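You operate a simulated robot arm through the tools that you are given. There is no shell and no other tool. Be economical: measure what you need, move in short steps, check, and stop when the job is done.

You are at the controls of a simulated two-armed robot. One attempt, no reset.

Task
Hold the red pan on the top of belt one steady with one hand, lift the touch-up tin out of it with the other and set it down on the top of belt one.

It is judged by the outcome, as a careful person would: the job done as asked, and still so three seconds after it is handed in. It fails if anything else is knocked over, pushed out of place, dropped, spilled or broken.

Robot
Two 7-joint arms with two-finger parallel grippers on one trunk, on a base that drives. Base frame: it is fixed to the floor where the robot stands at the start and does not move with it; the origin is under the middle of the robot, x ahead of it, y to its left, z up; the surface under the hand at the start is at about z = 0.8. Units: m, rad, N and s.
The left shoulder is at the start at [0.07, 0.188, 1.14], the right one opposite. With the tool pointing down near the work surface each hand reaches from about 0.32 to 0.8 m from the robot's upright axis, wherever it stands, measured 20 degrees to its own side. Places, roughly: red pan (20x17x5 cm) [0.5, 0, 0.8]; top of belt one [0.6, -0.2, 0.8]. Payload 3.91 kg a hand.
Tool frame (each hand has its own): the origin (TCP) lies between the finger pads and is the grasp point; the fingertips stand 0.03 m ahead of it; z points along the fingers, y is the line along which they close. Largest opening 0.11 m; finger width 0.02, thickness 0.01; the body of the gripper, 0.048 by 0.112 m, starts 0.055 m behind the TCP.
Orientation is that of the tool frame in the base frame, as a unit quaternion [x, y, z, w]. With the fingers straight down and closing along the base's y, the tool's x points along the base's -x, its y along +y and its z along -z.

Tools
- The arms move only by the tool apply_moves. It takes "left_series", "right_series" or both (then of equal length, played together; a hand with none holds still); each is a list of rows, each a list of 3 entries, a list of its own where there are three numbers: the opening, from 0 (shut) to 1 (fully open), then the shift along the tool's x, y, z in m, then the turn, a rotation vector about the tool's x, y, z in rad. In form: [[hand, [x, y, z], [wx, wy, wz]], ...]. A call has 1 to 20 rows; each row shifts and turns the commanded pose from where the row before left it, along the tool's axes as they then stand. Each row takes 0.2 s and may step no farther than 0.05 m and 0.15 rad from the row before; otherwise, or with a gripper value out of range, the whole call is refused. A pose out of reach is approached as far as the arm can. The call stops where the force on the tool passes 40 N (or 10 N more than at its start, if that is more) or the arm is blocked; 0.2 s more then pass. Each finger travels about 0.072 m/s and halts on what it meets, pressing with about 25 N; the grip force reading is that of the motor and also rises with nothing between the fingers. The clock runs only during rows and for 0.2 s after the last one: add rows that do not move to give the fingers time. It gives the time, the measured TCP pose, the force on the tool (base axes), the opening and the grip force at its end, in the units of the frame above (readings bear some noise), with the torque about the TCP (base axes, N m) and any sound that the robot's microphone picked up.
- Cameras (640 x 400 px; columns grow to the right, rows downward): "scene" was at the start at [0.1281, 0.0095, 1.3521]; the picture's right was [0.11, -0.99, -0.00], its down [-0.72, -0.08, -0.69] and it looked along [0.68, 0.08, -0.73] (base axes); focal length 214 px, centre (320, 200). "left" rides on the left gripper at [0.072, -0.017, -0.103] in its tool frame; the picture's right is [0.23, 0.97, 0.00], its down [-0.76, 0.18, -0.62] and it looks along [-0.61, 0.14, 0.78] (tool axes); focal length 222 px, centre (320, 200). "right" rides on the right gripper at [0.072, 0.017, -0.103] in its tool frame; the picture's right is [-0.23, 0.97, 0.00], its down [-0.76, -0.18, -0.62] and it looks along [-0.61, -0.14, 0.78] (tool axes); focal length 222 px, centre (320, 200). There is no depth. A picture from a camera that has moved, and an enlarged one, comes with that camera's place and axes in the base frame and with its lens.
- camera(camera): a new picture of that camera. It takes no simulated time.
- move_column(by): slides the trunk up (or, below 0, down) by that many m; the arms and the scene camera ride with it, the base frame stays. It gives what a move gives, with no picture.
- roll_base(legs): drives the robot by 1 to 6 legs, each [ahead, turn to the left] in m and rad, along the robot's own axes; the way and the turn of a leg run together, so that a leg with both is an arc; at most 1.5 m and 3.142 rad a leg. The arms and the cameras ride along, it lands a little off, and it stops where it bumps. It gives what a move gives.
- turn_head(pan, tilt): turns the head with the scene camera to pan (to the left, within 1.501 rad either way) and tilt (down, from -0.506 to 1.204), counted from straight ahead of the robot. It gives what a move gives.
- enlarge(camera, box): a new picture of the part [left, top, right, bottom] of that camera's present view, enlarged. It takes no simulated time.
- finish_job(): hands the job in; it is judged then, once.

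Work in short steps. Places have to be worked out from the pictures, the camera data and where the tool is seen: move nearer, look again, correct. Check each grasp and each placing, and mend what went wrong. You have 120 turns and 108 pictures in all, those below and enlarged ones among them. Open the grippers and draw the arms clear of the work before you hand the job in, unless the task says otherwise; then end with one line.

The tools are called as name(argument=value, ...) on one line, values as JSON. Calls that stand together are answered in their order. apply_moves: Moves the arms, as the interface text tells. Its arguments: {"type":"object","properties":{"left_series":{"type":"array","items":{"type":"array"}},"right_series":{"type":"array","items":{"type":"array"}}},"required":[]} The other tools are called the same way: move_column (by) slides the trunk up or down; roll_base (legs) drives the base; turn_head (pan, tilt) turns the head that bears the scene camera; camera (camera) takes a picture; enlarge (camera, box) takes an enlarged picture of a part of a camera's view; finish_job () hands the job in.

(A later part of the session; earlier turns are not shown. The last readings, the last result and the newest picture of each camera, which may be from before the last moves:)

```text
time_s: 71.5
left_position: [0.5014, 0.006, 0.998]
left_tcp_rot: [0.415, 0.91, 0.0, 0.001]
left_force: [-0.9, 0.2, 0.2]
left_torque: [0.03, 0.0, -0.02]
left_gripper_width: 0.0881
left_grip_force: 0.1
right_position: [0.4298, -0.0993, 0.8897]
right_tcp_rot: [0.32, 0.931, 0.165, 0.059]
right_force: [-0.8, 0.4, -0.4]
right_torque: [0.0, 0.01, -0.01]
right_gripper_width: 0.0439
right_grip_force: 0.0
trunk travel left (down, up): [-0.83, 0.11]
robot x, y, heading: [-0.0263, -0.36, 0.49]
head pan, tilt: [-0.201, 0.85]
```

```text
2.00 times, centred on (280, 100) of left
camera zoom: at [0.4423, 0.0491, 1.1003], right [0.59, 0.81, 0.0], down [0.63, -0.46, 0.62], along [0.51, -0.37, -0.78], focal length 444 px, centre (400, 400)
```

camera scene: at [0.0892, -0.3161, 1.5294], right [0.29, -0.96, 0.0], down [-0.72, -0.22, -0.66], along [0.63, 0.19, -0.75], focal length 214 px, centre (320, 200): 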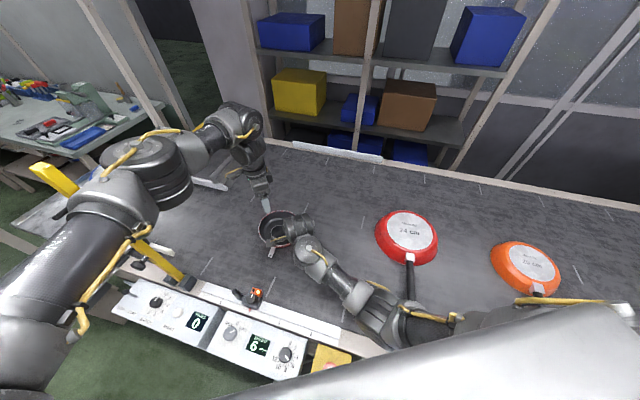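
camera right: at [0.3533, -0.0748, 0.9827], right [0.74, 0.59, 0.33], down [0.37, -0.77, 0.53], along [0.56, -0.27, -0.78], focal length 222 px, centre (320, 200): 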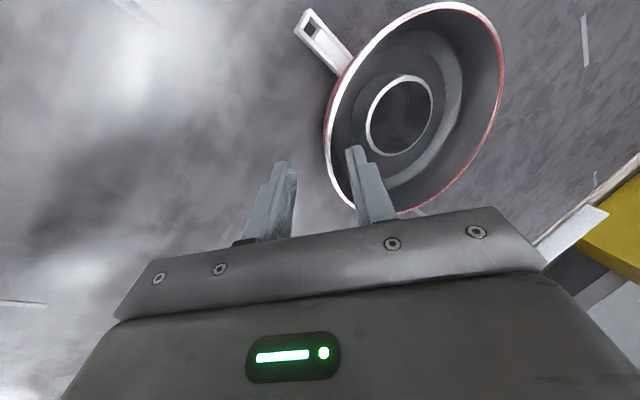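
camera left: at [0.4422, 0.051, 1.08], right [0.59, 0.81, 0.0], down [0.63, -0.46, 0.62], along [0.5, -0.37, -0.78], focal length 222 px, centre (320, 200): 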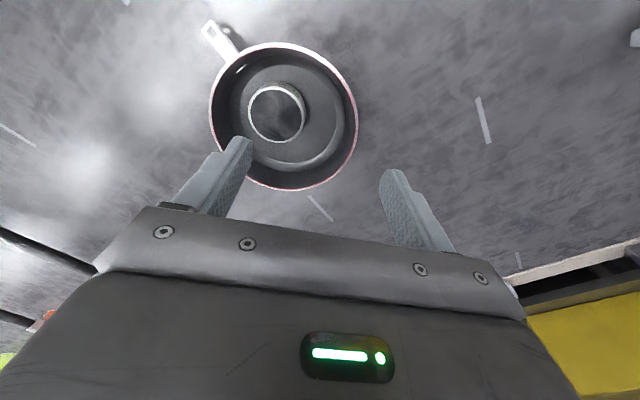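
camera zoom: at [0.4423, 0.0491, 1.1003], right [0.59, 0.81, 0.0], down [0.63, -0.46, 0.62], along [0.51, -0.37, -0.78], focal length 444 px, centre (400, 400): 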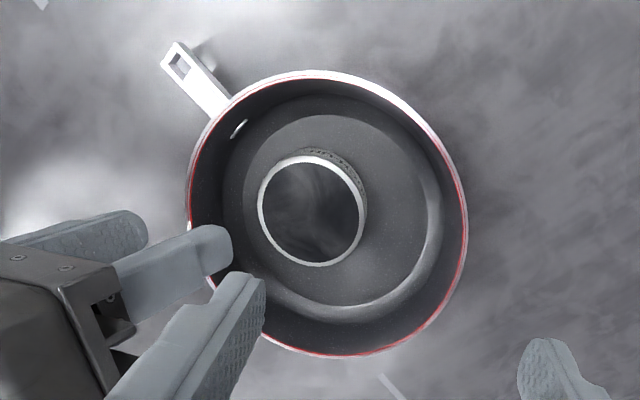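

The hand tracks freely when higher, so the low pose with lean 0.35 is blocked by the fold. I'll raise the trunk 5 cm to relieve it and go back to lean 0.5 with a shallower pinch.

move_column(by=0.05)

apply_moves(right_series=[[0.36, [0, 0, -0.01], [-0.148, 0, 0]], [0.36, [0.0054, -0.0397, -0.0014], [0, 0, 0]], [0.36, [0, 0, 0.03], [0, 0, 0]], [0.36, [0, 0, 0.02], [0, 0, 0]], [0.36, [0, 0, 0], [0, 0, 0]]])

enlarge(camera="left", box=[160, 0, 400, 200])

camera(camera="right")

```text
time_s: 72.4
left_position: [0.5033, 0.0067, 1.0465]
left_tcp_rot: [0.415, 0.91, 0.001, 0.0]
left_force: [-0.3, 0.3, 0.3]
left_torque: [0.01, -0.01, -0.02]
left_gripper_width: 0.088
left_grip_force: 0.1
right_position: [0.4305, -0.099, 0.9378]
right_tcp_rot: [0.319, 0.932, 0.164, 0.059]
right_force: [-0.7, 0.4, 0.1]
right_torque: [0.0, 0.0, -0.02]
right_gripper_width: 0.0441
right_grip_force: 0.1
trunk travel left (down, up): [-0.88, 0.06]
robot x, y, heading: [-0.0273, -0.3677, 0.489]
head pan, tilt: [-0.201, 0.85]
```

```text
time_s: 73.8
left_position: [0.502, 0.0066, 1.0461]
left_tcp_rot: [0.415, 0.91, -0.001, 0.001]
left_force: [-0.2, -0.2, -0.6]
left_torque: [-0.03, 0.03, -0.01]
left_gripper_width: 0.0881
left_grip_force: 0.1
right_position: [0.4346, -0.1425, 0.8681]
right_tcp_rot: [0.312, 0.921, 0.208, 0.105]
right_force: [0.0, -0.5, -0.3]
right_torque: [-0.02, 0.02, -0.01]
right_gripper_width: 0.0396
right_grip_force: 0.1
trunk travel left (down, up): [-0.88, 0.06]
robot x, y, heading: [-0.0282, -0.3636, 0.486]
head pan, tilt: [-0.201, 0.85]
stopped in row 5 (right hand): the arm was blocked; the commanded pose is now the measured one
```

```text
2.00 times, centred on (280, 100) of left
camera zoom: at [0.4424, 0.0499, 1.1499], right [0.59, 0.81, 0.0], down [0.63, -0.46, 0.62], along [0.51, -0.37, -0.78], focal length 444 px, centre (400, 400)
```

zoom: 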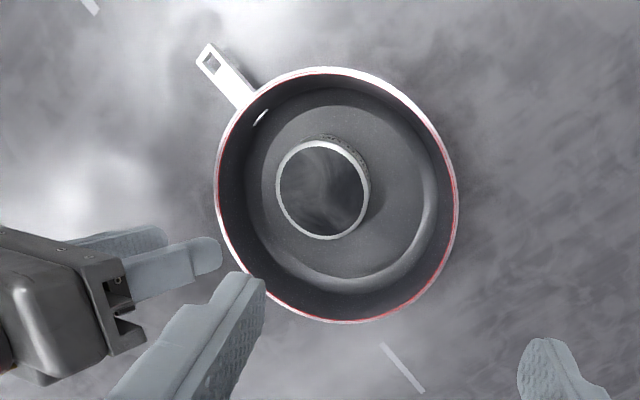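

```text
44 pictures are left
camera right: at [0.3517, -0.117, 0.9631], right [0.7, 0.56, 0.45], down [0.3, -0.8, 0.53], along [0.65, -0.23, -0.72], focal length 222 px, centre (320, 200)
```

right: 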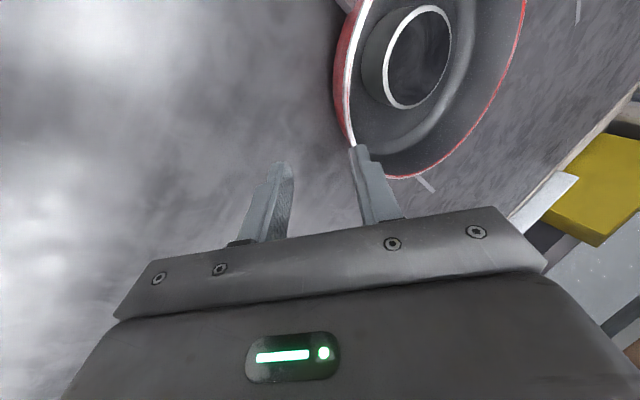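

Blocked again with no tool force: the low elbow itself is meeting something, so this branch is unusable near the pan. I'll bring the right arm back out, straighten it with the tool along the arm, and roll it so the elbow swings outward again.

apply_moves(right_series=[[0.5, [0, -0.005, -0.03], [0, 0, 0]], [0.5, [0, -0.005, -0.03], [0, 0, 0]], [0.5, [-0.0396, 0.0091, -0.0117], [0, 0, 0]], [0.5, [-0.0396, 0.0091, -0.0117], [0, 0, 0]], [0.5, [-0.0396, 0.0091, -0.0117], [0, 0, 0]], [0.5, [-0.0396, 0.0091, -0.0117], [0, 0, 0]], [0.5, [-0.0396, 0.0091, -0.0117], [0, 0, 0]], [0.5, [-0.0396, 0.0091, -0.0117], [0, 0, 0]], [0.5, [-0.0396, 0.0091, -0.0117], [0, 0, 0]]])

camera(camera="scene")

```text
time_s: 75.8
left_position: [0.5035, 0.0046, 1.047]
left_tcp_rot: [0.415, 0.91, 0.0, -0.001]
left_force: [0.2, -0.3, 0.3]
left_torque: [-0.03, 0.04, 0.01]
left_gripper_width: 0.0881
left_grip_force: 0.0
right_position: [0.6348, -0.3193, 1.0338]
right_tcp_rot: [0.312, 0.921, 0.209, 0.103]
right_force: [-0.5, 0.2, 0.7]
right_torque: [0.01, 0.04, 0.03]
right_gripper_width: 0.0549
right_grip_force: 0.0
trunk travel left (down, up): [-0.88, 0.06]
robot x, y, heading: [-0.0238, -0.3606, 0.49]
head pan, tilt: [-0.201, 0.85]
```

```text
43 pictures are left
camera scene: at [0.092, -0.3185, 1.5791], right [0.28, -0.96, 0.0], down [-0.72, -0.21, -0.66], along [0.63, 0.19, -0.75], focal length 214 px, centre (320, 200)
```

scene: 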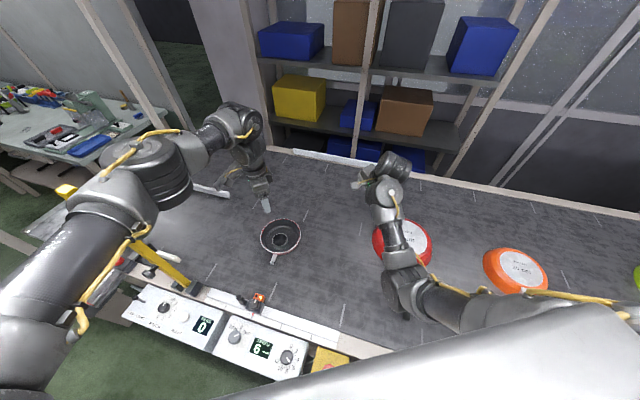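

Out and free. I'll move outward a bit more, then point the tool along the arm.

apply_moves(right_series=[[0.5, [-0.026, 0.017, -0.008], [0, 0, 0]], [0.5, [-0.026, 0.017, -0.008], [0, 0, 0]], [0.5, [-0.026, 0.017, -0.008], [0, 0, 0]], [0.5, [0, 0, 0.01], [-0.085, -0.098, 0]], [0.5, [0, 0, 0.01], [-0.085, -0.098, 0]], [0.5, [0, 0, 0.01], [-0.085, -0.098, 0]], [0.5, [0, 0, 0.01], [-0.085, -0.098, 0]], [0.5, [0, 0, 0.01], [-0.085, -0.098, 0]], [0.5, [0, 0, 0.02], [-0.085, -0.098, 0]], [0.5, [0, 0, 0.02], [-0.085, -0.098, 0]]])

camera(camera="scene")

```text
time_s: 78.0
left_position: [0.5025, 0.0063, 1.0469]
left_tcp_rot: [0.415, 0.91, -0.001, 0.001]
left_force: [0.9, -0.5, -0.8]
left_torque: [-0.05, -0.01, -0.03]
left_gripper_width: 0.0879
left_grip_force: 0.0
right_position: [0.774, -0.311, 1.029]
right_tcp_rot: [0.321, 0.733, 0.351, 0.487]
right_force: [0.8, 0.2, -0.1]
right_torque: [0.0, -0.05, 0.0]
right_gripper_width: 0.0549
right_grip_force: 0.0
trunk travel left (down, up): [-0.88, 0.06]
robot x, y, heading: [-0.0221, -0.3632, 0.492]
head pan, tilt: [-0.201, 0.85]
```

```text
42 pictures are left
camera scene: at [0.0912, -0.3172, 1.5792], right [0.28, -0.96, 0.0], down [-0.72, -0.21, -0.66], along [0.63, 0.19, -0.75], focal length 214 px, centre (320, 200)
```

scene: 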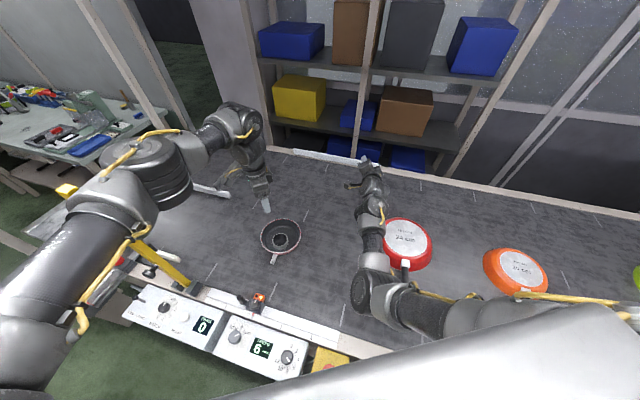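

The tool now points along the forearm. I'll extend to straighten the elbow.

apply_moves(right_series=[[0.5, [0, 0, 0.04], [0, 0, 0]], [0.5, [0, 0, 0.04], [0, 0, 0]], [0.5, [-0.03, 0, 0.03], [0, 0, 0]], [0.5, [-0.03, 0, 0.0], [0, 0, 0]]])

camera(camera="scene")

```text
time_s: 79.0
left_position: [0.5021, 0.0032, 1.0474]
left_tcp_rot: [0.414, 0.91, -0.001, 0.0]
left_force: [0.9, -0.2, 0.0]
left_torque: [0.02, -0.01, 0.01]
left_gripper_width: 0.088
left_grip_force: 0.0
right_position: [0.8974, -0.3404, 1.0293]
right_tcp_rot: [0.319, 0.733, 0.35, 0.488]
right_force: [-0.3, -0.8, -0.3]
right_torque: [0.02, 0.0, 0.0]
right_gripper_width: 0.0548
right_grip_force: 0.0
trunk travel left (down, up): [-0.88, 0.06]
robot x, y, heading: [-0.0294, -0.3636, 0.485]
head pan, tilt: [-0.201, 0.85]
```

```text
41 pictures are left
camera scene: at [0.0906, -0.3199, 1.5793], right [0.28, -0.96, 0.0], down [-0.72, -0.21, -0.66], along [0.63, 0.19, -0.75], focal length 214 px, centre (320, 200)
```

scene: 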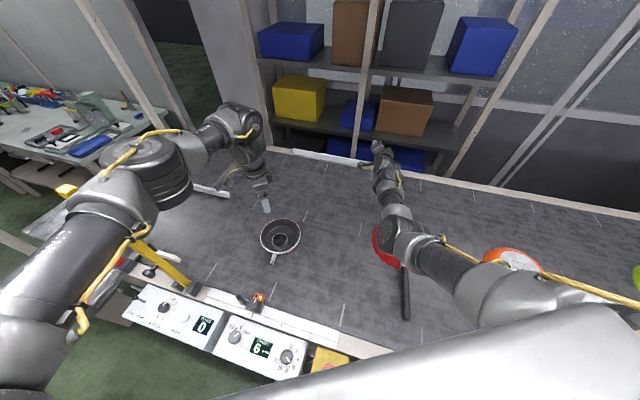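

Nearly straight. Now I'll roll about the tool axis by −1.5 rad to swing the elbow outward and watch its effect.

apply_moves(right_series=[[0.5, [0, 0, 0], [0, 0, -0.148]], [0.5, [0, 0, 0], [0, 0, -0.148]], [0.5, [0, 0, 0], [0, 0, -0.148]], [0.5, [0, 0, 0], [0, 0, -0.148]], [0.5, [0, 0, 0], [0, 0, -0.148]], [0.5, [0, 0, 0], [0, 0, -0.148]], [0.5, [0, 0, 0], [0, 0, -0.148]], [0.5, [0, 0, 0], [0, 0, -0.148]], [0.5, [0, 0, 0], [0, 0, -0.148]], [0.5, [0, 0, 0], [0, 0, -0.148]], [0.5, [0, 0, 0], [0, 0, -0.148]], [0.5, [0, 0, 0], [0, 0, -0.148]]])

enlarge(camera="scene", box=[320, 120, 640, 320])

```text
time_s: 81.6
left_position: [0.5018, 0.004, 1.0472]
left_tcp_rot: [0.415, 0.91, 0.0, 0.0]
left_force: [-0.1, 0.4, 0.2]
left_torque: [-0.03, -0.01, 0.0]
left_gripper_width: 0.0879
left_grip_force: 0.0
right_position: [0.8983, -0.3404, 1.0287]
right_tcp_rot: [-0.367, 0.71, -0.159, 0.579]
right_force: [0.8, 0.0, -0.6]
right_torque: [0.01, 0.0, 0.0]
right_gripper_width: 0.0552
right_grip_force: 0.1
trunk travel left (down, up): [-0.88, 0.06]
robot x, y, heading: [-0.0285, -0.3643, 0.487]
head pan, tilt: [-0.201, 0.85]
```

```text
2.00 times, centred on (480, 220) of scene
camera zoom: at [0.0909, -0.3183, 1.5792], right [0.28, -0.96, 0.0], down [-0.72, -0.21, -0.66], along [0.63, 0.19, -0.75], focal length 429 px, centre (0, 160)
```

zoom: 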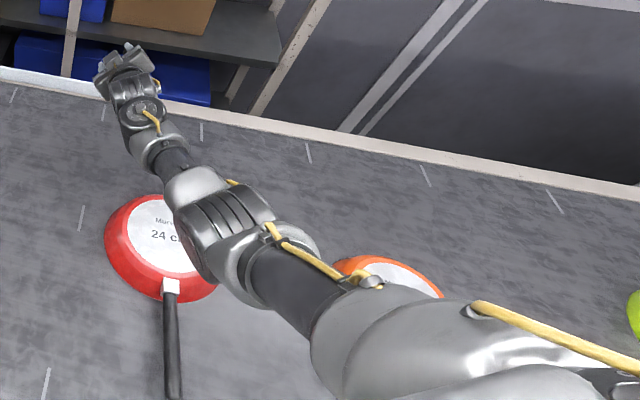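

The elbow did move outward. I'll roll a further −1.2 rad.

apply_moves(right_series=[[0.5, [0, 0, 0], [0, 0, -0.148]], [0.5, [0, 0, 0], [0, 0, -0.148]], [0.5, [0, 0, 0], [0, 0, -0.148]], [0.5, [0, 0, 0], [0, 0, -0.148]], [0.5, [0, 0, 0], [0, 0, -0.148]], [0.5, [0, 0, 0], [0, 0, -0.148]], [0.5, [0, 0, 0], [0, 0, -0.148]], [0.5, [0, 0, 0], [0, 0, -0.148]], [0.5, [0, 0, 0], [0, 0, -0.148]], [0.5, [0, 0, 0], [0, 0, -0.148]]])

enlarge(camera="scene", box=[320, 120, 640, 320])

```text
time_s: 83.8
left_position: [0.5016, 0.0053, 1.0467]
left_tcp_rot: [0.414, 0.91, 0.001, -0.001]
left_force: [-0.1, 0.3, 0.0]
left_torque: [-0.02, 0.01, -0.03]
left_gripper_width: 0.088
left_grip_force: 0.0
right_position: [0.8974, -0.3395, 1.0286]
right_tcp_rot: [0.75, -0.277, 0.508, -0.32]
right_force: [-0.7, -0.7, 0.6]
right_torque: [0.01, -0.02, 0.03]
right_gripper_width: 0.055
right_grip_force: 0.0
trunk travel left (down, up): [-0.88, 0.06]
robot x, y, heading: [-0.026, -0.3655, 0.485]
head pan, tilt: [-0.201, 0.85]
```

```text
2.00 times, centred on (480, 220) of scene
camera zoom: at [0.0908, -0.3184, 1.5792], right [0.28, -0.96, 0.0], down [-0.72, -0.21, -0.66], along [0.63, 0.19, -0.75], focal length 429 px, centre (0, 160)
```

zoom: 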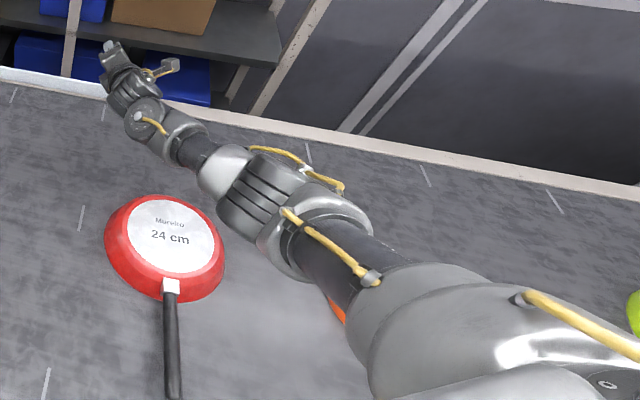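

The elbow is now up and outward. I'll bend the wrist about itself so the gripper points down again, raising slightly first.

apply_moves(right_series=[[0.5, [0.028, -0.0365, -0.0133], [0, 0, 0]], [0.5, [-0.0156, 0.0204, -0.0016], [-0.102, -0.078, 0]], [0.5, [-0.0156, 0.0204, -0.0016], [-0.102, -0.078, 0]], [0.5, [-0.0156, 0.0204, -0.0016], [-0.102, -0.078, 0]], [0.5, [-0.0156, 0.0204, -0.0016], [-0.102, -0.078, 0]], [0.5, [-0.0156, 0.0204, -0.0016], [-0.102, -0.078, 0]], [0.5, [-0.0156, 0.0204, -0.0016], [-0.102, -0.078, 0]], [0.5, [-0.0156, 0.0204, -0.0016], [-0.102, -0.078, 0]], [0.5, [-0.0156, 0.0204, -0.0016], [-0.102, -0.078, 0]], [0.5, [-0.0156, 0.0204, -0.0016], [-0.102, -0.078, 0]], [0.5, [-0.0156, 0.0204, -0.0016], [-0.102, -0.078, 0]]])

camera(camera="scene")

```text
time_s: 86.2
left_position: [0.5021, 0.0054, 1.0478]
left_tcp_rot: [0.415, 0.91, 0.0, 0.001]
left_force: [0.2, 0.3, 0.2]
left_torque: [-0.01, 0.02, 0.02]
left_gripper_width: 0.0882
left_grip_force: 0.1
right_position: [0.7096, -0.3814, 0.9325]
right_tcp_rot: [0.938, -0.347, 0.001, -0.001]
right_force: [0.3, 0.2, 0.8]
right_torque: [0.0, -0.02, 0.03]
right_gripper_width: 0.055
right_grip_force: 0.2
trunk travel left (down, up): [-0.88, 0.06]
robot x, y, heading: [-0.0236, -0.366, 0.489]
head pan, tilt: [-0.201, 0.85]
```

```text
38 pictures are left
camera scene: at [0.0907, -0.3173, 1.5792], right [0.28, -0.96, 0.0], down [-0.72, -0.21, -0.66], along [0.63, 0.19, -0.75], focal length 214 px, centre (320, 200)
```

scene: 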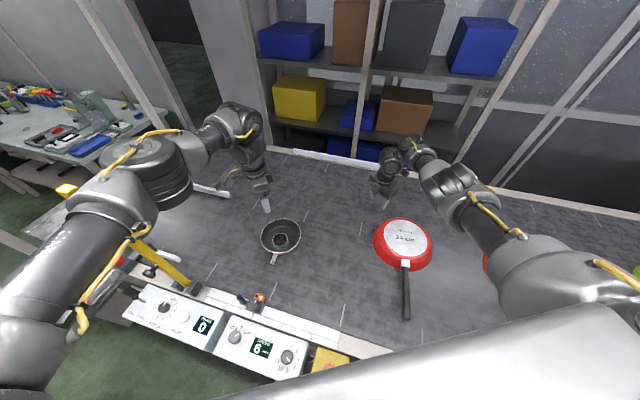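

The right arm is now elbow-out like the left. I'll raise it 8 cm and roll +2.07 rad to yaw 0.36, and turn the left a further −0.35.

apply_moves(right_series=[[0.4, [0, 0, -0.04], [0, 0, 0]], [0.4, [0, 0, -0.04], [0, 0, 0]], [0.4, [0, 0, 0], [0, 0, 0.148]], [0.4, [0, 0, 0], [0, 0, 0.148]], [0.4, [0, 0, 0], [0, 0, 0.148]], [0.4, [0, 0, 0], [0, 0, 0.148]], [0.4, [0, 0, 0], [0, 0, 0.148]], [0.4, [0, 0, 0], [0, 0, 0.148]], [0.4, [0, 0, 0], [0, 0, 0.148]], [0.4, [0, 0, 0], [0, 0, 0.148]], [0.4, [0, 0, 0], [0, 0, 0.148]], [0.4, [0, 0, 0], [0, 0, 0.148]], [0.4, [0, 0, 0], [0, 0, 0.148]], [0.4, [0, 0, 0], [0, 0, 0.148]], [0.4, [0, 0, 0], [0, 0, 0.148]], [0.4, [0, 0, 0], [0, 0, 0.148]]], left_series=[[0.8, [0, 0, 0], [0, 0, 0.118]], [0.8, [0, 0, 0], [0, 0, 0.118]], [0.8, [0, 0, 0], [0, 0, 0.118]], [0.8, [0, 0, 0], [0, 0, 0]], [0.8, [0, 0, 0], [0, 0, 0]], [0.8, [0, 0, 0], [0, 0, 0]], [0.8, [0, 0, 0], [0, 0, 0]], [0.8, [0, 0, 0], [0, 0, 0]], [0.8, [0, 0, 0], [0, 0, 0]], [0.8, [0, 0, 0], [0, 0, 0]], [0.8, [0, 0, 0], [0, 0, 0]], [0.8, [0, 0, 0], [0, 0, 0]], [0.8, [0, 0, 0], [0, 0, 0]], [0.8, [0, 0, 0], [0, 0, 0]], [0.8, [0, 0, 0], [0, 0, 0]], [0.8, [0, 0, 0], [0, 0, 0]]])

camera(camera="scene")

```text
time_s: 87.5
left_position: [0.5027, 0.0029, 1.0479]
left_tcp_rot: [0.567, 0.824, 0.0, 0.0]
left_force: [0.7, -0.4, -0.2]
left_torque: [0.02, 0.01, -0.04]
left_gripper_width: 0.0879
left_grip_force: 0.0
right_position: [0.7136, -0.3796, 1.0096]
right_tcp_rot: [0.827, -0.562, 0.0, -0.004]
right_force: [28.7, -5.5, -22.7]
right_torque: [2.5, 3.81, 2.24]
right_gripper_width: 0.0439
right_grip_force: 0.0
right hand out of reach, approached as far as the arm can: row 2
trunk travel left (down, up): [-0.88, 0.06]
robot x, y, heading: [-0.026, -0.3654, 0.489]
head pan, tilt: [-0.201, 0.85]
stopped in row 6 (right hand): the force on the tool passed its limit at 166 N (the readings are from after the stop); the commanded pose is now the measured one
```

```text
37 pictures are left
camera scene: at [0.0916, -0.3205, 1.5793], right [0.28, -0.96, 0.0], down [-0.72, -0.21, -0.66], along [0.63, 0.19, -0.75], focal length 214 px, centre (320, 200)
```

scene: 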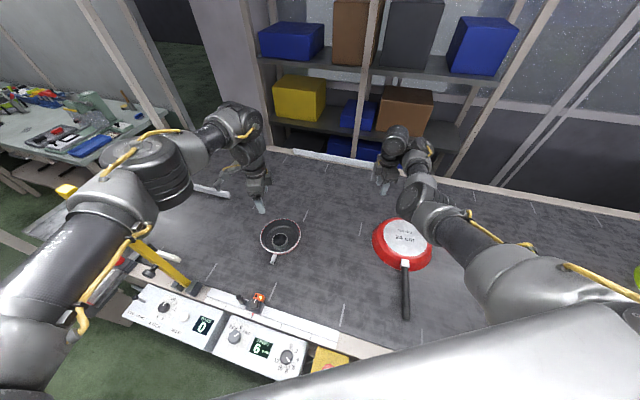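

Too stretched there, so rolling pulled the elbow back. I'll undo the roll and lower again.

apply_moves(right_series=[[0.5, [0, 0, 0.01], [0, 0, -0.14]], [0.5, [0, 0, 0.02], [0, 0, -0.14]], [0.5, [0, 0, 0.02], [0, 0, -0.14]], [0.5, [0, 0, 0.02], [0, 0, -0.14]], [0.5, [0, 0, 0.01], [0, 0, 0]]])

camera(camera="scene")

```text
time_s: 88.7
left_position: [0.5026, 0.0049, 1.0478]
left_tcp_rot: [0.568, 0.823, 0.0, 0.0]
left_force: [0.4, -1.7, 0.4]
left_torque: [-0.01, 0.01, 0.03]
left_gripper_width: 0.0878
left_grip_force: 0.1
right_position: [0.7151, -0.3787, 0.9288]
right_tcp_rot: [0.95, -0.312, 0.001, -0.003]
right_force: [-0.1, -0.9, 0.3]
right_torque: [0.03, 0.0, 0.0]
right_gripper_width: 0.0549
right_grip_force: 0.0
trunk travel left (down, up): [-0.88, 0.06]
robot x, y, heading: [-0.0253, -0.366, 0.484]
head pan, tilt: [-0.201, 0.85]
```

```text
36 pictures are left
camera scene: at [0.0911, -0.3186, 1.5792], right [0.28, -0.96, 0.0], down [-0.72, -0.21, -0.66], along [0.63, 0.19, -0.75], focal length 214 px, centre (320, 200)
```

scene: 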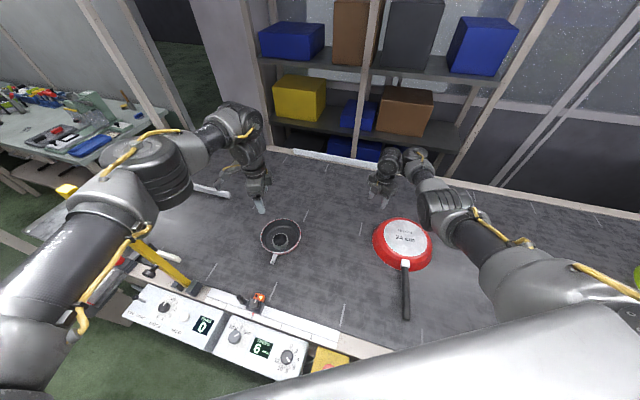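

The opposite yaw (3.50) is equivalent for the grip and needs a negative roll, which also swings the elbow outward. Rolling −0.98.

apply_moves(right_series=[[0.5, [0, 0, 0], [0, 0, -0.14]], [0.5, [0, 0, 0], [0, 0, -0.14]], [0.5, [0, 0, 0], [0, 0, -0.14]], [0.5, [0, 0, 0], [0, 0, -0.14]], [0.5, [0, 0, 0], [0, 0, -0.14]], [0.5, [0, 0, 0], [0, 0, -0.14]], [0.5, [0, 0, 0], [0, 0, -0.14]]])

camera(camera="scene")

```text
time_s: 90.3
left_position: [0.502, 0.0054, 1.0468]
left_tcp_rot: [0.568, 0.823, 0.0, 0.0]
left_force: [0.0, -0.1, -0.3]
left_torque: [0.02, 0.01, 0.03]
left_gripper_width: 0.088
left_grip_force: 0.1
right_position: [0.7138, -0.3776, 0.931]
right_tcp_rot: [0.985, 0.172, 0.003, 0.0]
right_force: [-0.7, 0.7, 0.4]
right_torque: [0.03, 0.01, 0.01]
right_gripper_width: 0.0552
right_grip_force: 0.1
trunk travel left (down, up): [-0.88, 0.06]
robot x, y, heading: [-0.0299, -0.3664, 0.489]
head pan, tilt: [-0.201, 0.85]
```

```text
35 pictures are left
camera scene: at [0.0907, -0.3179, 1.5792], right [0.28, -0.96, 0.0], down [-0.72, -0.21, -0.66], along [0.63, 0.19, -0.75], focal length 214 px, centre (320, 200)
```

scene: 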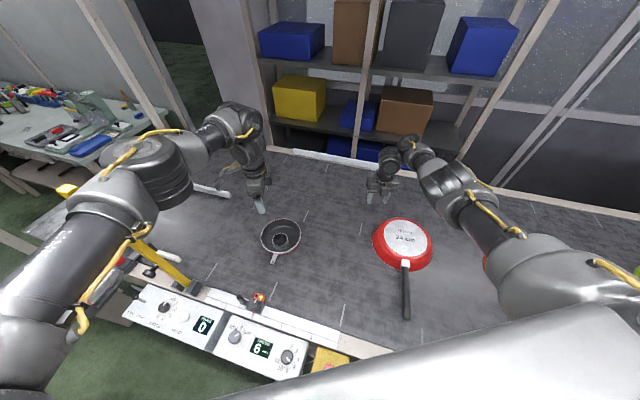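

The elbow is well out, with the hand closing line along (0.34, -0.94). I'll bring the hand in toward the right rim with a 0.3 outward lean.

apply_moves(right_series=[[0.5, [-0.0125, -0.0373, -0.001], [0, 0, 0]], [0.5, [-0.0125, -0.0373, -0.001], [0, 0, 0]], [0.5, [-0.0125, -0.0373, -0.001], [0, 0, 0]], [0.5, [-0.0125, -0.0373, -0.001], [0, 0, 0]], [0.4, [-0.0125, -0.0373, -0.001], [0, 0, 0]], [0.36, [-0.0125, -0.0373, -0.001], [0, 0, 0]], [0.36, [0, 0, 0], [0.148, 0, 0]], [0.36, [0, 0, 0], [0.148, 0, 0]]])

camera(camera="scene")

camera(camera="right")

```text
time_s: 92.1
left_position: [0.5025, 0.0022, 1.0485]
left_tcp_rot: [0.569, 0.823, 0.001, -0.001]
left_force: [1.4, -0.4, 0.5]
left_torque: [0.01, 0.01, 0.05]
left_gripper_width: 0.0881
left_grip_force: 0.2
right_position: [0.5685, -0.1948, 0.9363]
right_tcp_rot: [0.974, 0.17, -0.022, -0.149]
right_force: [0.0, -0.3, 0.4]
right_torque: [0.02, 0.01, -0.01]
right_gripper_width: 0.0395
right_grip_force: 0.0
trunk travel left (down, up): [-0.88, 0.06]
robot x, y, heading: [-0.0287, -0.3629, 0.489]
head pan, tilt: [-0.201, 0.85]
```

```text
34 pictures are left
camera scene: at [0.0919, -0.3212, 1.5793], right [0.28, -0.96, 0.0], down [-0.72, -0.21, -0.66], along [0.63, 0.19, -0.75], focal length 214 px, centre (320, 200)
```

scene: 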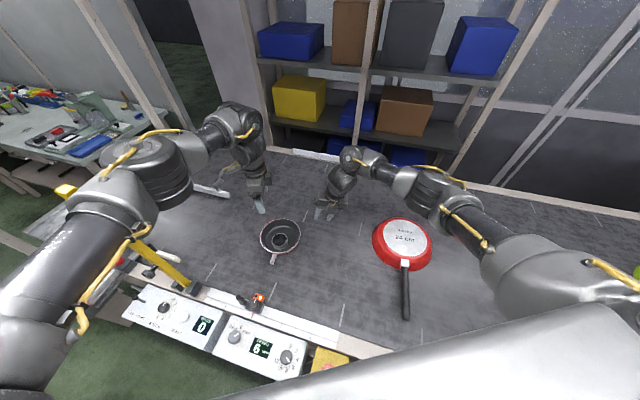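

```text
33 pictures are left
camera right: at [0.651, -0.2132, 1.0301], right [0.1, -0.95, -0.29], down [-0.72, -0.27, 0.64], along [-0.69, 0.14, -0.71], focal length 222 px, centre (320, 200)
```

right: 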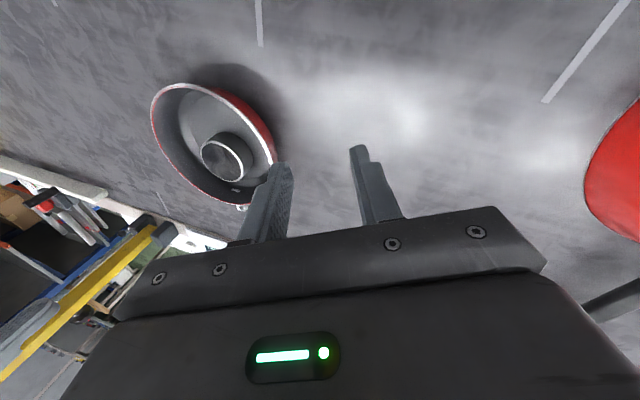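

The hand is well placed. The rim point is at about tool (-0.026, -0.071, 0.12), so I'll move over it and halfway down.

apply_moves(right_series=[[0.36, [-0.0128, -0.0356, 0.0], [0, 0, 0]], [0.36, [-0.0128, -0.0356, 0.0], [0, 0, 0]], [0.36, [0, 0, 0.025], [0, 0, 0]], [0.36, [0, 0, 0.025], [0, 0, 0]], [0.36, [0, 0, 0], [0, 0, 0]]])

camera(camera="right")

camera(camera="left")

```text
time_s: 93.3
left_position: [0.5025, 0.0051, 1.0488]
left_tcp_rot: [0.567, 0.823, 0.001, -0.001]
left_force: [0.2, -0.5, 0.0]
left_torque: [0.02, 0.01, 0.0]
left_gripper_width: 0.0881
left_grip_force: 0.0
right_position: [0.5155, -0.1231, 0.9072]
right_tcp_rot: [0.974, 0.17, -0.023, -0.147]
right_force: [-0.4, -0.1, 0.4]
right_torque: [-0.02, 0.03, 0.01]
right_gripper_width: 0.0392
right_grip_force: 0.1
trunk travel left (down, up): [-0.88, 0.06]
robot x, y, heading: [-0.0277, -0.3638, 0.489]
head pan, tilt: [-0.201, 0.85]
```

```text
32 pictures are left
camera right: at [0.5967, -0.1412, 1.0018], right [0.1, -0.95, -0.29], down [-0.72, -0.27, 0.64], along [-0.69, 0.14, -0.71], focal length 222 px, centre (320, 200)
```

right: 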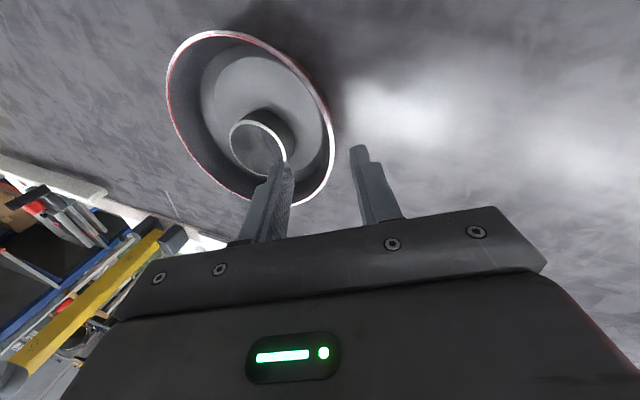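

```text
31 pictures are left
camera left: at [0.4611, 0.0678, 1.1513], right [0.83, 0.56, 0.0], down [0.44, -0.65, 0.62], along [0.35, -0.52, -0.78], focal length 222 px, centre (320, 200)
```

left: 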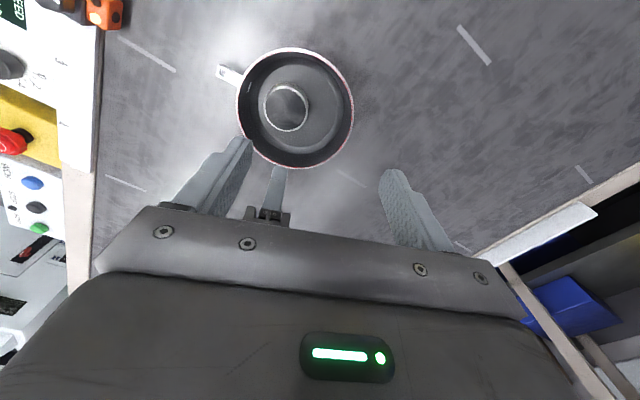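

Aligned within 2 mm laterally, with 0.068 m remaining along the axis. Advancing 5.5 cm.

apply_moves(right_series=[[0.36, [0, -0.001, 0.02], [0, 0, 0]], [0.36, [0, 0, 0.02], [0, 0, 0]], [0.36, [0, 0, 0.015], [0, 0, 0]], [0.36, [0, 0, 0], [0, 0, 0]]])

camera(camera="right")

enlarge(camera="left", box=[200, 20, 400, 220])

```text
time_s: 94.3
left_position: [0.5026, 0.0057, 1.0483]
left_tcp_rot: [0.568, 0.823, 0.0, 0.0]
left_force: [-0.8, -0.6, 0.2]
left_torque: [-0.02, 0.01, -0.02]
left_gripper_width: 0.0881
left_grip_force: 0.1
right_position: [0.5078, -0.1065, 0.8563]
right_tcp_rot: [0.974, 0.17, -0.023, -0.146]
right_force: [0.3, -0.3, 0.0]
right_torque: [0.02, 0.01, 0.02]
right_gripper_width: 0.0397
right_grip_force: 0.1
trunk travel left (down, up): [-0.88, 0.06]
robot x, y, heading: [-0.0268, -0.3657, 0.491]
head pan, tilt: [-0.201, 0.85]
```

```text
30 pictures are left
camera right: at [0.5915, -0.1258, 0.9509], right [0.1, -0.95, -0.29], down [-0.72, -0.27, 0.64], along [-0.69, 0.14, -0.71], focal length 222 px, centre (320, 200)
```

right: 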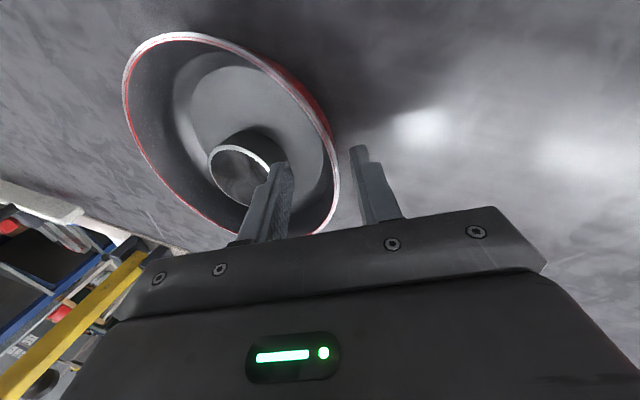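

```text
2.00 times, centred on (300, 120) of left
camera zoom: at [0.4615, 0.0677, 1.1511], right [0.83, 0.56, 0.0], down [0.44, -0.65, 0.62], along [0.35, -0.52, -0.78], focal length 444 px, centre (360, 360)
```

zoom: 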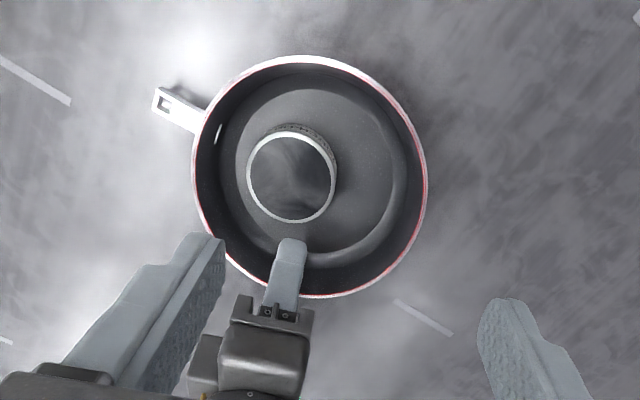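

The inner finger is inside the wall, well clear of the tin. Closing on the rim.

apply_moves(right_series=[[0.25, [0, 0, 0], [0, 0, 0]], [0.15, [0, 0, 0], [0, 0, 0]], [0.05, [0, 0, 0], [0, 0, 0]], [0.0, [0, 0, 0], [0, 0, 0]], [0.0, [0, 0, 0], [0, 0, 0]]])

enlarge(camera="left", box=[200, 20, 400, 220])

```text
time_s: 95.5
left_position: [0.5038, 0.0061, 1.0474]
left_tcp_rot: [0.568, 0.823, 0.0, 0.001]
left_force: [-0.1, 0.5, -0.1]
left_torque: [0.05, -0.01, -0.02]
left_gripper_width: 0.088
left_grip_force: 0.1
right_position: [0.5093, -0.108, 0.8567]
right_tcp_rot: [0.974, 0.169, -0.023, -0.147]
right_force: [2.0, -4.1, 2.4]
right_torque: [0.38, 0.02, -0.18]
right_gripper_width: 0.0043
right_grip_force: 25.6
trunk travel left (down, up): [-0.88, 0.06]
robot x, y, heading: [-0.0233, -0.3632, 0.487]
head pan, tilt: [-0.201, 0.85]
```

```text
2.00 times, centred on (300, 120) of left
camera zoom: at [0.4618, 0.0671, 1.1513], right [0.83, 0.56, 0.0], down [0.44, -0.65, 0.62], along [0.35, -0.52, -0.78], focal length 444 px, centre (360, 360)
```

zoom: 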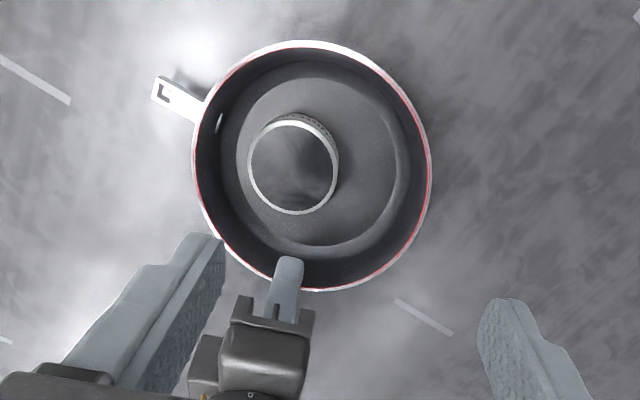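

It's gripped (4 mm wall, 25 N), but the pan may have tilted slightly. I'll look from another view.

enlarge(camera="scene", box=[240, 180, 360, 290])

camera(camera="right")

```text
3.64 times, centred on (300, 235) of scene
camera zoom: at [0.0911, -0.3189, 1.5793], right [0.28, -0.96, 0.0], down [-0.72, -0.21, -0.66], along [0.63, 0.19, -0.75], focal length 780 px, centre (393, 73)
```

zoom: 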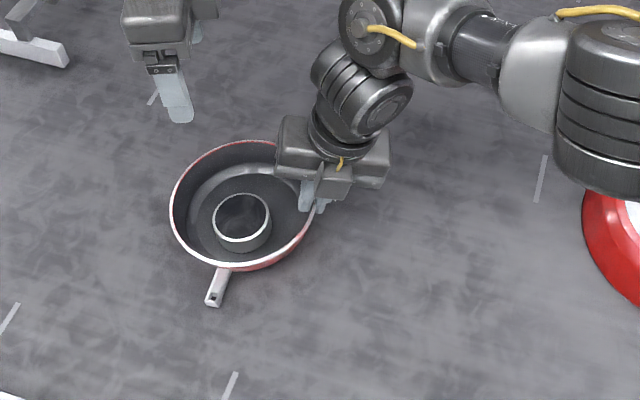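

```text
26 pictures are left
camera right: at [0.5919, -0.1265, 0.9514], right [0.1, -0.95, -0.29], down [-0.72, -0.27, 0.64], along [-0.69, 0.14, -0.71], focal length 222 px, centre (320, 200)
```

right: 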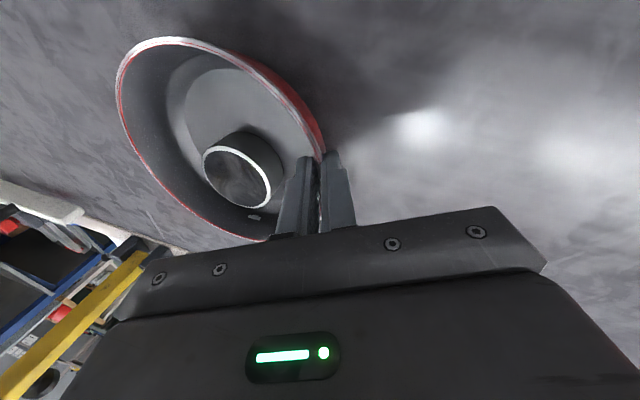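

I'll ease the hand's lean by a small amount to set the pan level and watch the torque.

apply_moves(right_series=[[0.0, [0, 0, 0], [-0.03, 0, 0]], [0.0, [0, 0, 0], [-0.03, 0, 0]], [0.0, [0, 0, 0], [0, 0, 0]]])

enlarge(camera="left", box=[200, 20, 400, 220])

```text
time_s: 96.3
left_position: [0.5025, 0.0062, 1.0474]
left_tcp_rot: [0.568, 0.823, -0.001, 0.001]
left_force: [0.7, 0.4, -0.3]
left_torque: [-0.02, 0.0, -0.01]
left_gripper_width: 0.088
left_grip_force: 0.0
right_position: [0.5094, -0.1076, 0.8563]
right_tcp_rot: [0.978, 0.17, -0.018, -0.116]
right_force: [-1.8, 2.7, 0.0]
right_torque: [0.33, 0.47, 0.23]
right_gripper_width: 0.0056
right_grip_force: 24.9
trunk travel left (down, up): [-0.88, 0.06]
robot x, y, heading: [-0.0266, -0.3631, 0.49]
head pan, tilt: [-0.201, 0.85]
```

```text
2.00 times, centred on (300, 120) of left
camera zoom: at [0.4612, 0.0683, 1.151], right [0.83, 0.56, 0.0], down [0.44, -0.65, 0.62], along [0.35, -0.52, -0.78], focal length 444 px, centre (360, 360)
```

zoom: 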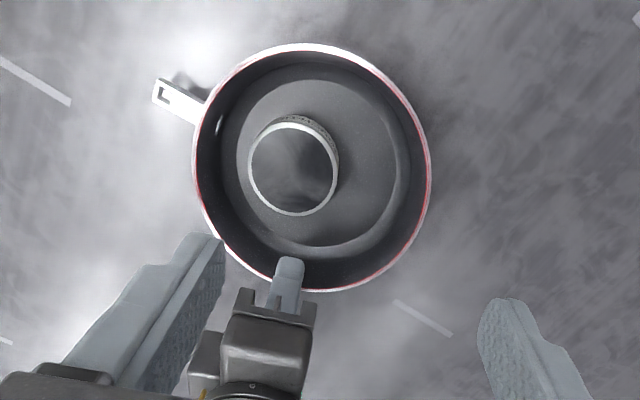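

The pan is now essentially level and the right hand holds it. The tin is at about (0.472, -0.030), diameter 62 mm. I'll bring the left hand over it at z≈0.93 with a 72 mm opening and a slight lean away from the right hand.

apply_moves(left_series=[[0.65, [-0.0115, -0.0207, 0.01], [0, 0, 0]], [0.65, [-0.0114, -0.0206, 0.02], [0, 0, 0]], [0.65, [0, 0, 0.04], [0, 0, 0]], [0.65, [0, 0, 0.04], [0, 0, 0]], [0.65, [0, 0, 0.008], [0, -0.14, 0]], [0.65, [0, 0, 0], [0, 0, 0]]])

camera(camera="left")

camera(camera="scene")

```text
time_s: 97.7
left_position: [0.4735, -0.0304, 0.9298]
left_tcp_rot: [0.567, 0.821, -0.04, 0.058]
left_force: [-0.5, -0.6, 0.7]
left_torque: [0.03, 0.0, -0.02]
left_gripper_width: 0.0717
left_grip_force: 0.1
right_position: [0.5098, -0.1073, 0.8551]
right_tcp_rot: [0.978, 0.17, -0.018, -0.117]
right_force: [-4.2, 1.1, 2.4]
right_torque: [0.49, 0.09, -0.18]
right_gripper_width: 0.0053
right_grip_force: 25.1
trunk travel left (down, up): [-0.88, 0.06]
robot x, y, heading: [-0.0283, -0.3625, 0.489]
head pan, tilt: [-0.201, 0.85]
```

```text
24 pictures are left
camera left: at [0.4273, 0.0449, 1.0215], right [0.83, 0.56, -0.03], down [0.4, -0.56, 0.72], along [0.38, -0.61, -0.69], focal length 222 px, centre (320, 200)
```

left: 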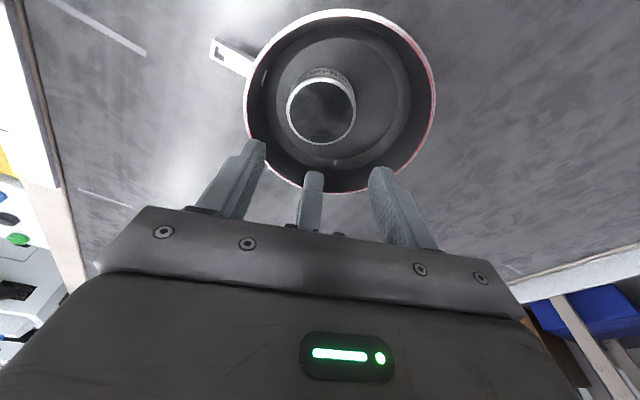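

```text
23 pictures are left
camera scene: at [0.091, -0.319, 1.5792], right [0.28, -0.96, 0.0], down [-0.72, -0.21, -0.66], along [0.63, 0.19, -0.75], focal length 214 px, centre (320, 200)
```

scene: 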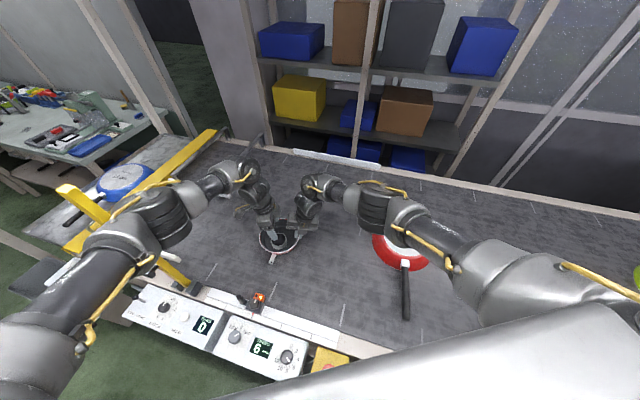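

The tin is centred within 2–3 mm. Descending 6 cm to just above its rim.

apply_moves(left_series=[[0.65, [0.0055, -0.001, 0.0198], [0, 0, 0]], [0.65, [0.0028, 0, 0.0198], [0, 0, 0]], [0.65, [0.0028, 0, 0.0198], [0, 0, 0]], [0.65, [0, 0, 0], [0, 0, 0]]])

camera(camera="left")

enlarge(camera="right", box=[80, 10, 380, 250])

```text
time_s: 98.7
left_position: [0.4706, -0.0257, 0.8687]
left_tcp_rot: [0.566, 0.821, -0.04, 0.058]
left_force: [-0.1, 0.2, -0.9]
left_torque: [-0.02, 0.02, -0.01]
left_gripper_width: 0.0713
left_grip_force: 0.0
right_position: [0.5114, -0.1084, 0.8571]
right_tcp_rot: [0.978, 0.17, -0.019, -0.116]
right_force: [-0.4, -1.2, 1.7]
right_torque: [0.34, 0.21, 0.27]
right_gripper_width: 0.0055
right_grip_force: 25.2
trunk travel left (down, up): [-0.88, 0.06]
robot x, y, heading: [-0.0272, -0.3651, 0.489]
head pan, tilt: [-0.201, 0.85]
```

```text
22 pictures are left
camera left: at [0.4254, 0.0485, 0.9614], right [0.83, 0.56, -0.03], down [0.4, -0.56, 0.72], along [0.38, -0.61, -0.69], focal length 222 px, centre (320, 200)
```

left: 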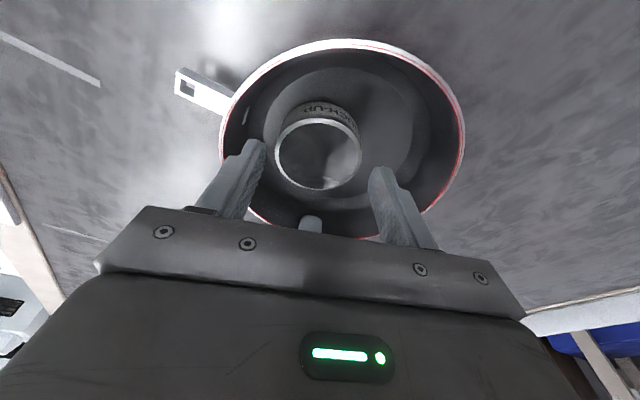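

```text
1.67 times, centred on (230, 130) of right
camera zoom: at [0.5906, -0.1215, 0.9532], right [0.11, -0.97, -0.23], down [-0.73, -0.23, 0.64], along [-0.68, 0.1, -0.73], focal length 370 px, centre (470, 317)
```

zoom: 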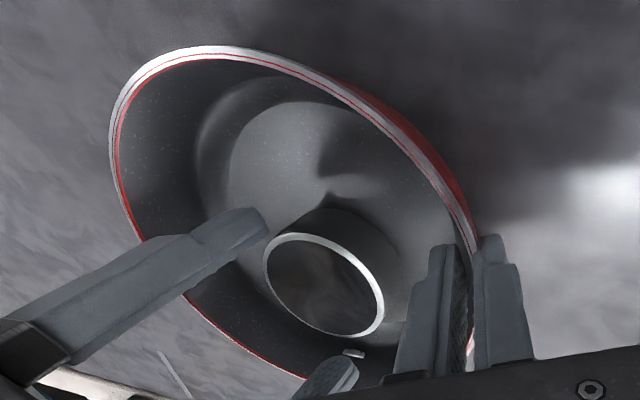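

Centred within 2 mm. I'll descend 2.2 cm so the fingers flank the tin, watching force.

apply_moves(left_series=[[0.65, [0.0015, -0.001, 0.0109], [0, 0, 0]], [0.65, [0.0015, 0, 0.0109], [0, 0, 0]], [0.65, [0, 0, 0], [0, 0, 0]]])

camera(camera="left")

```text
time_s: 99.5
left_position: [0.4713, -0.0289, 0.8468]
left_tcp_rot: [0.566, 0.821, -0.04, 0.058]
left_force: [0.0, 0.3, -1.4]
left_torque: [-0.01, -0.02, -0.03]
left_gripper_width: 0.0715
left_grip_force: 0.0
right_position: [0.5108, -0.1089, 0.8564]
right_tcp_rot: [0.978, 0.17, -0.018, -0.116]
right_force: [0.6, -1.9, 1.5]
right_torque: [0.37, 0.02, 0.15]
right_gripper_width: 0.0056
right_grip_force: 25.2
trunk travel left (down, up): [-0.88, 0.06]
robot x, y, heading: [-0.0279, -0.363, 0.489]
head pan, tilt: [-0.201, 0.85]
```

```text
20 pictures are left
camera left: at [0.425, 0.0462, 0.9397], right [0.83, 0.56, -0.03], down [0.4, -0.56, 0.72], along [0.38, -0.61, -0.69], focal length 222 px, centre (320, 200)
```

left: 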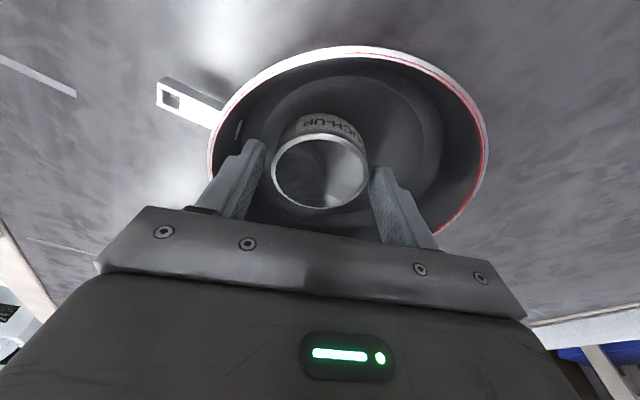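

The fingers flank the tin with no contact. Closing gently.

apply_moves(left_series=[[0.6, [0, 0, 0.002], [0, 0, 0]], [0.56, [0, 0, 0], [0, 0, 0]], [0.5, [0, 0, 0], [0, 0, 0]], [0.4, [0, 0, 0], [0, 0, 0]], [0.4, [0, 0, 0], [0, 0, 0]]])

camera(camera="left")

```text
time_s: 100.7
left_position: [0.4702, -0.0297, 0.8462]
left_tcp_rot: [0.566, 0.821, -0.039, 0.058]
left_force: [1.1, 1.1, 2.3]
left_torque: [-0.01, 0.0, 0.0]
left_gripper_width: 0.061
left_grip_force: 24.5
right_position: [0.5094, -0.108, 0.8559]
right_tcp_rot: [0.978, 0.171, -0.018, -0.117]
right_force: [0.1, -1.9, 0.3]
right_torque: [0.42, -0.03, 0.17]
right_gripper_width: 0.0054
right_grip_force: 25.3
trunk travel left (down, up): [-0.88, 0.06]
robot x, y, heading: [-0.0319, -0.3649, 0.49]
head pan, tilt: [-0.201, 0.85]
```

```text
19 pictures are left
camera left: at [0.4246, 0.0462, 0.9382], right [0.83, 0.56, -0.03], down [0.4, -0.56, 0.72], along [0.38, -0.61, -0.69], focal length 222 px, centre (320, 200)
```

left: 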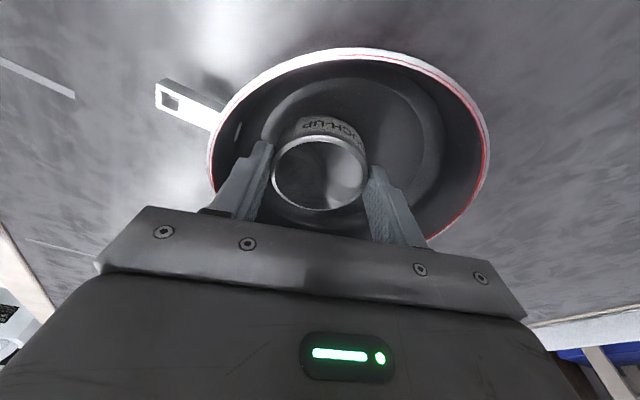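

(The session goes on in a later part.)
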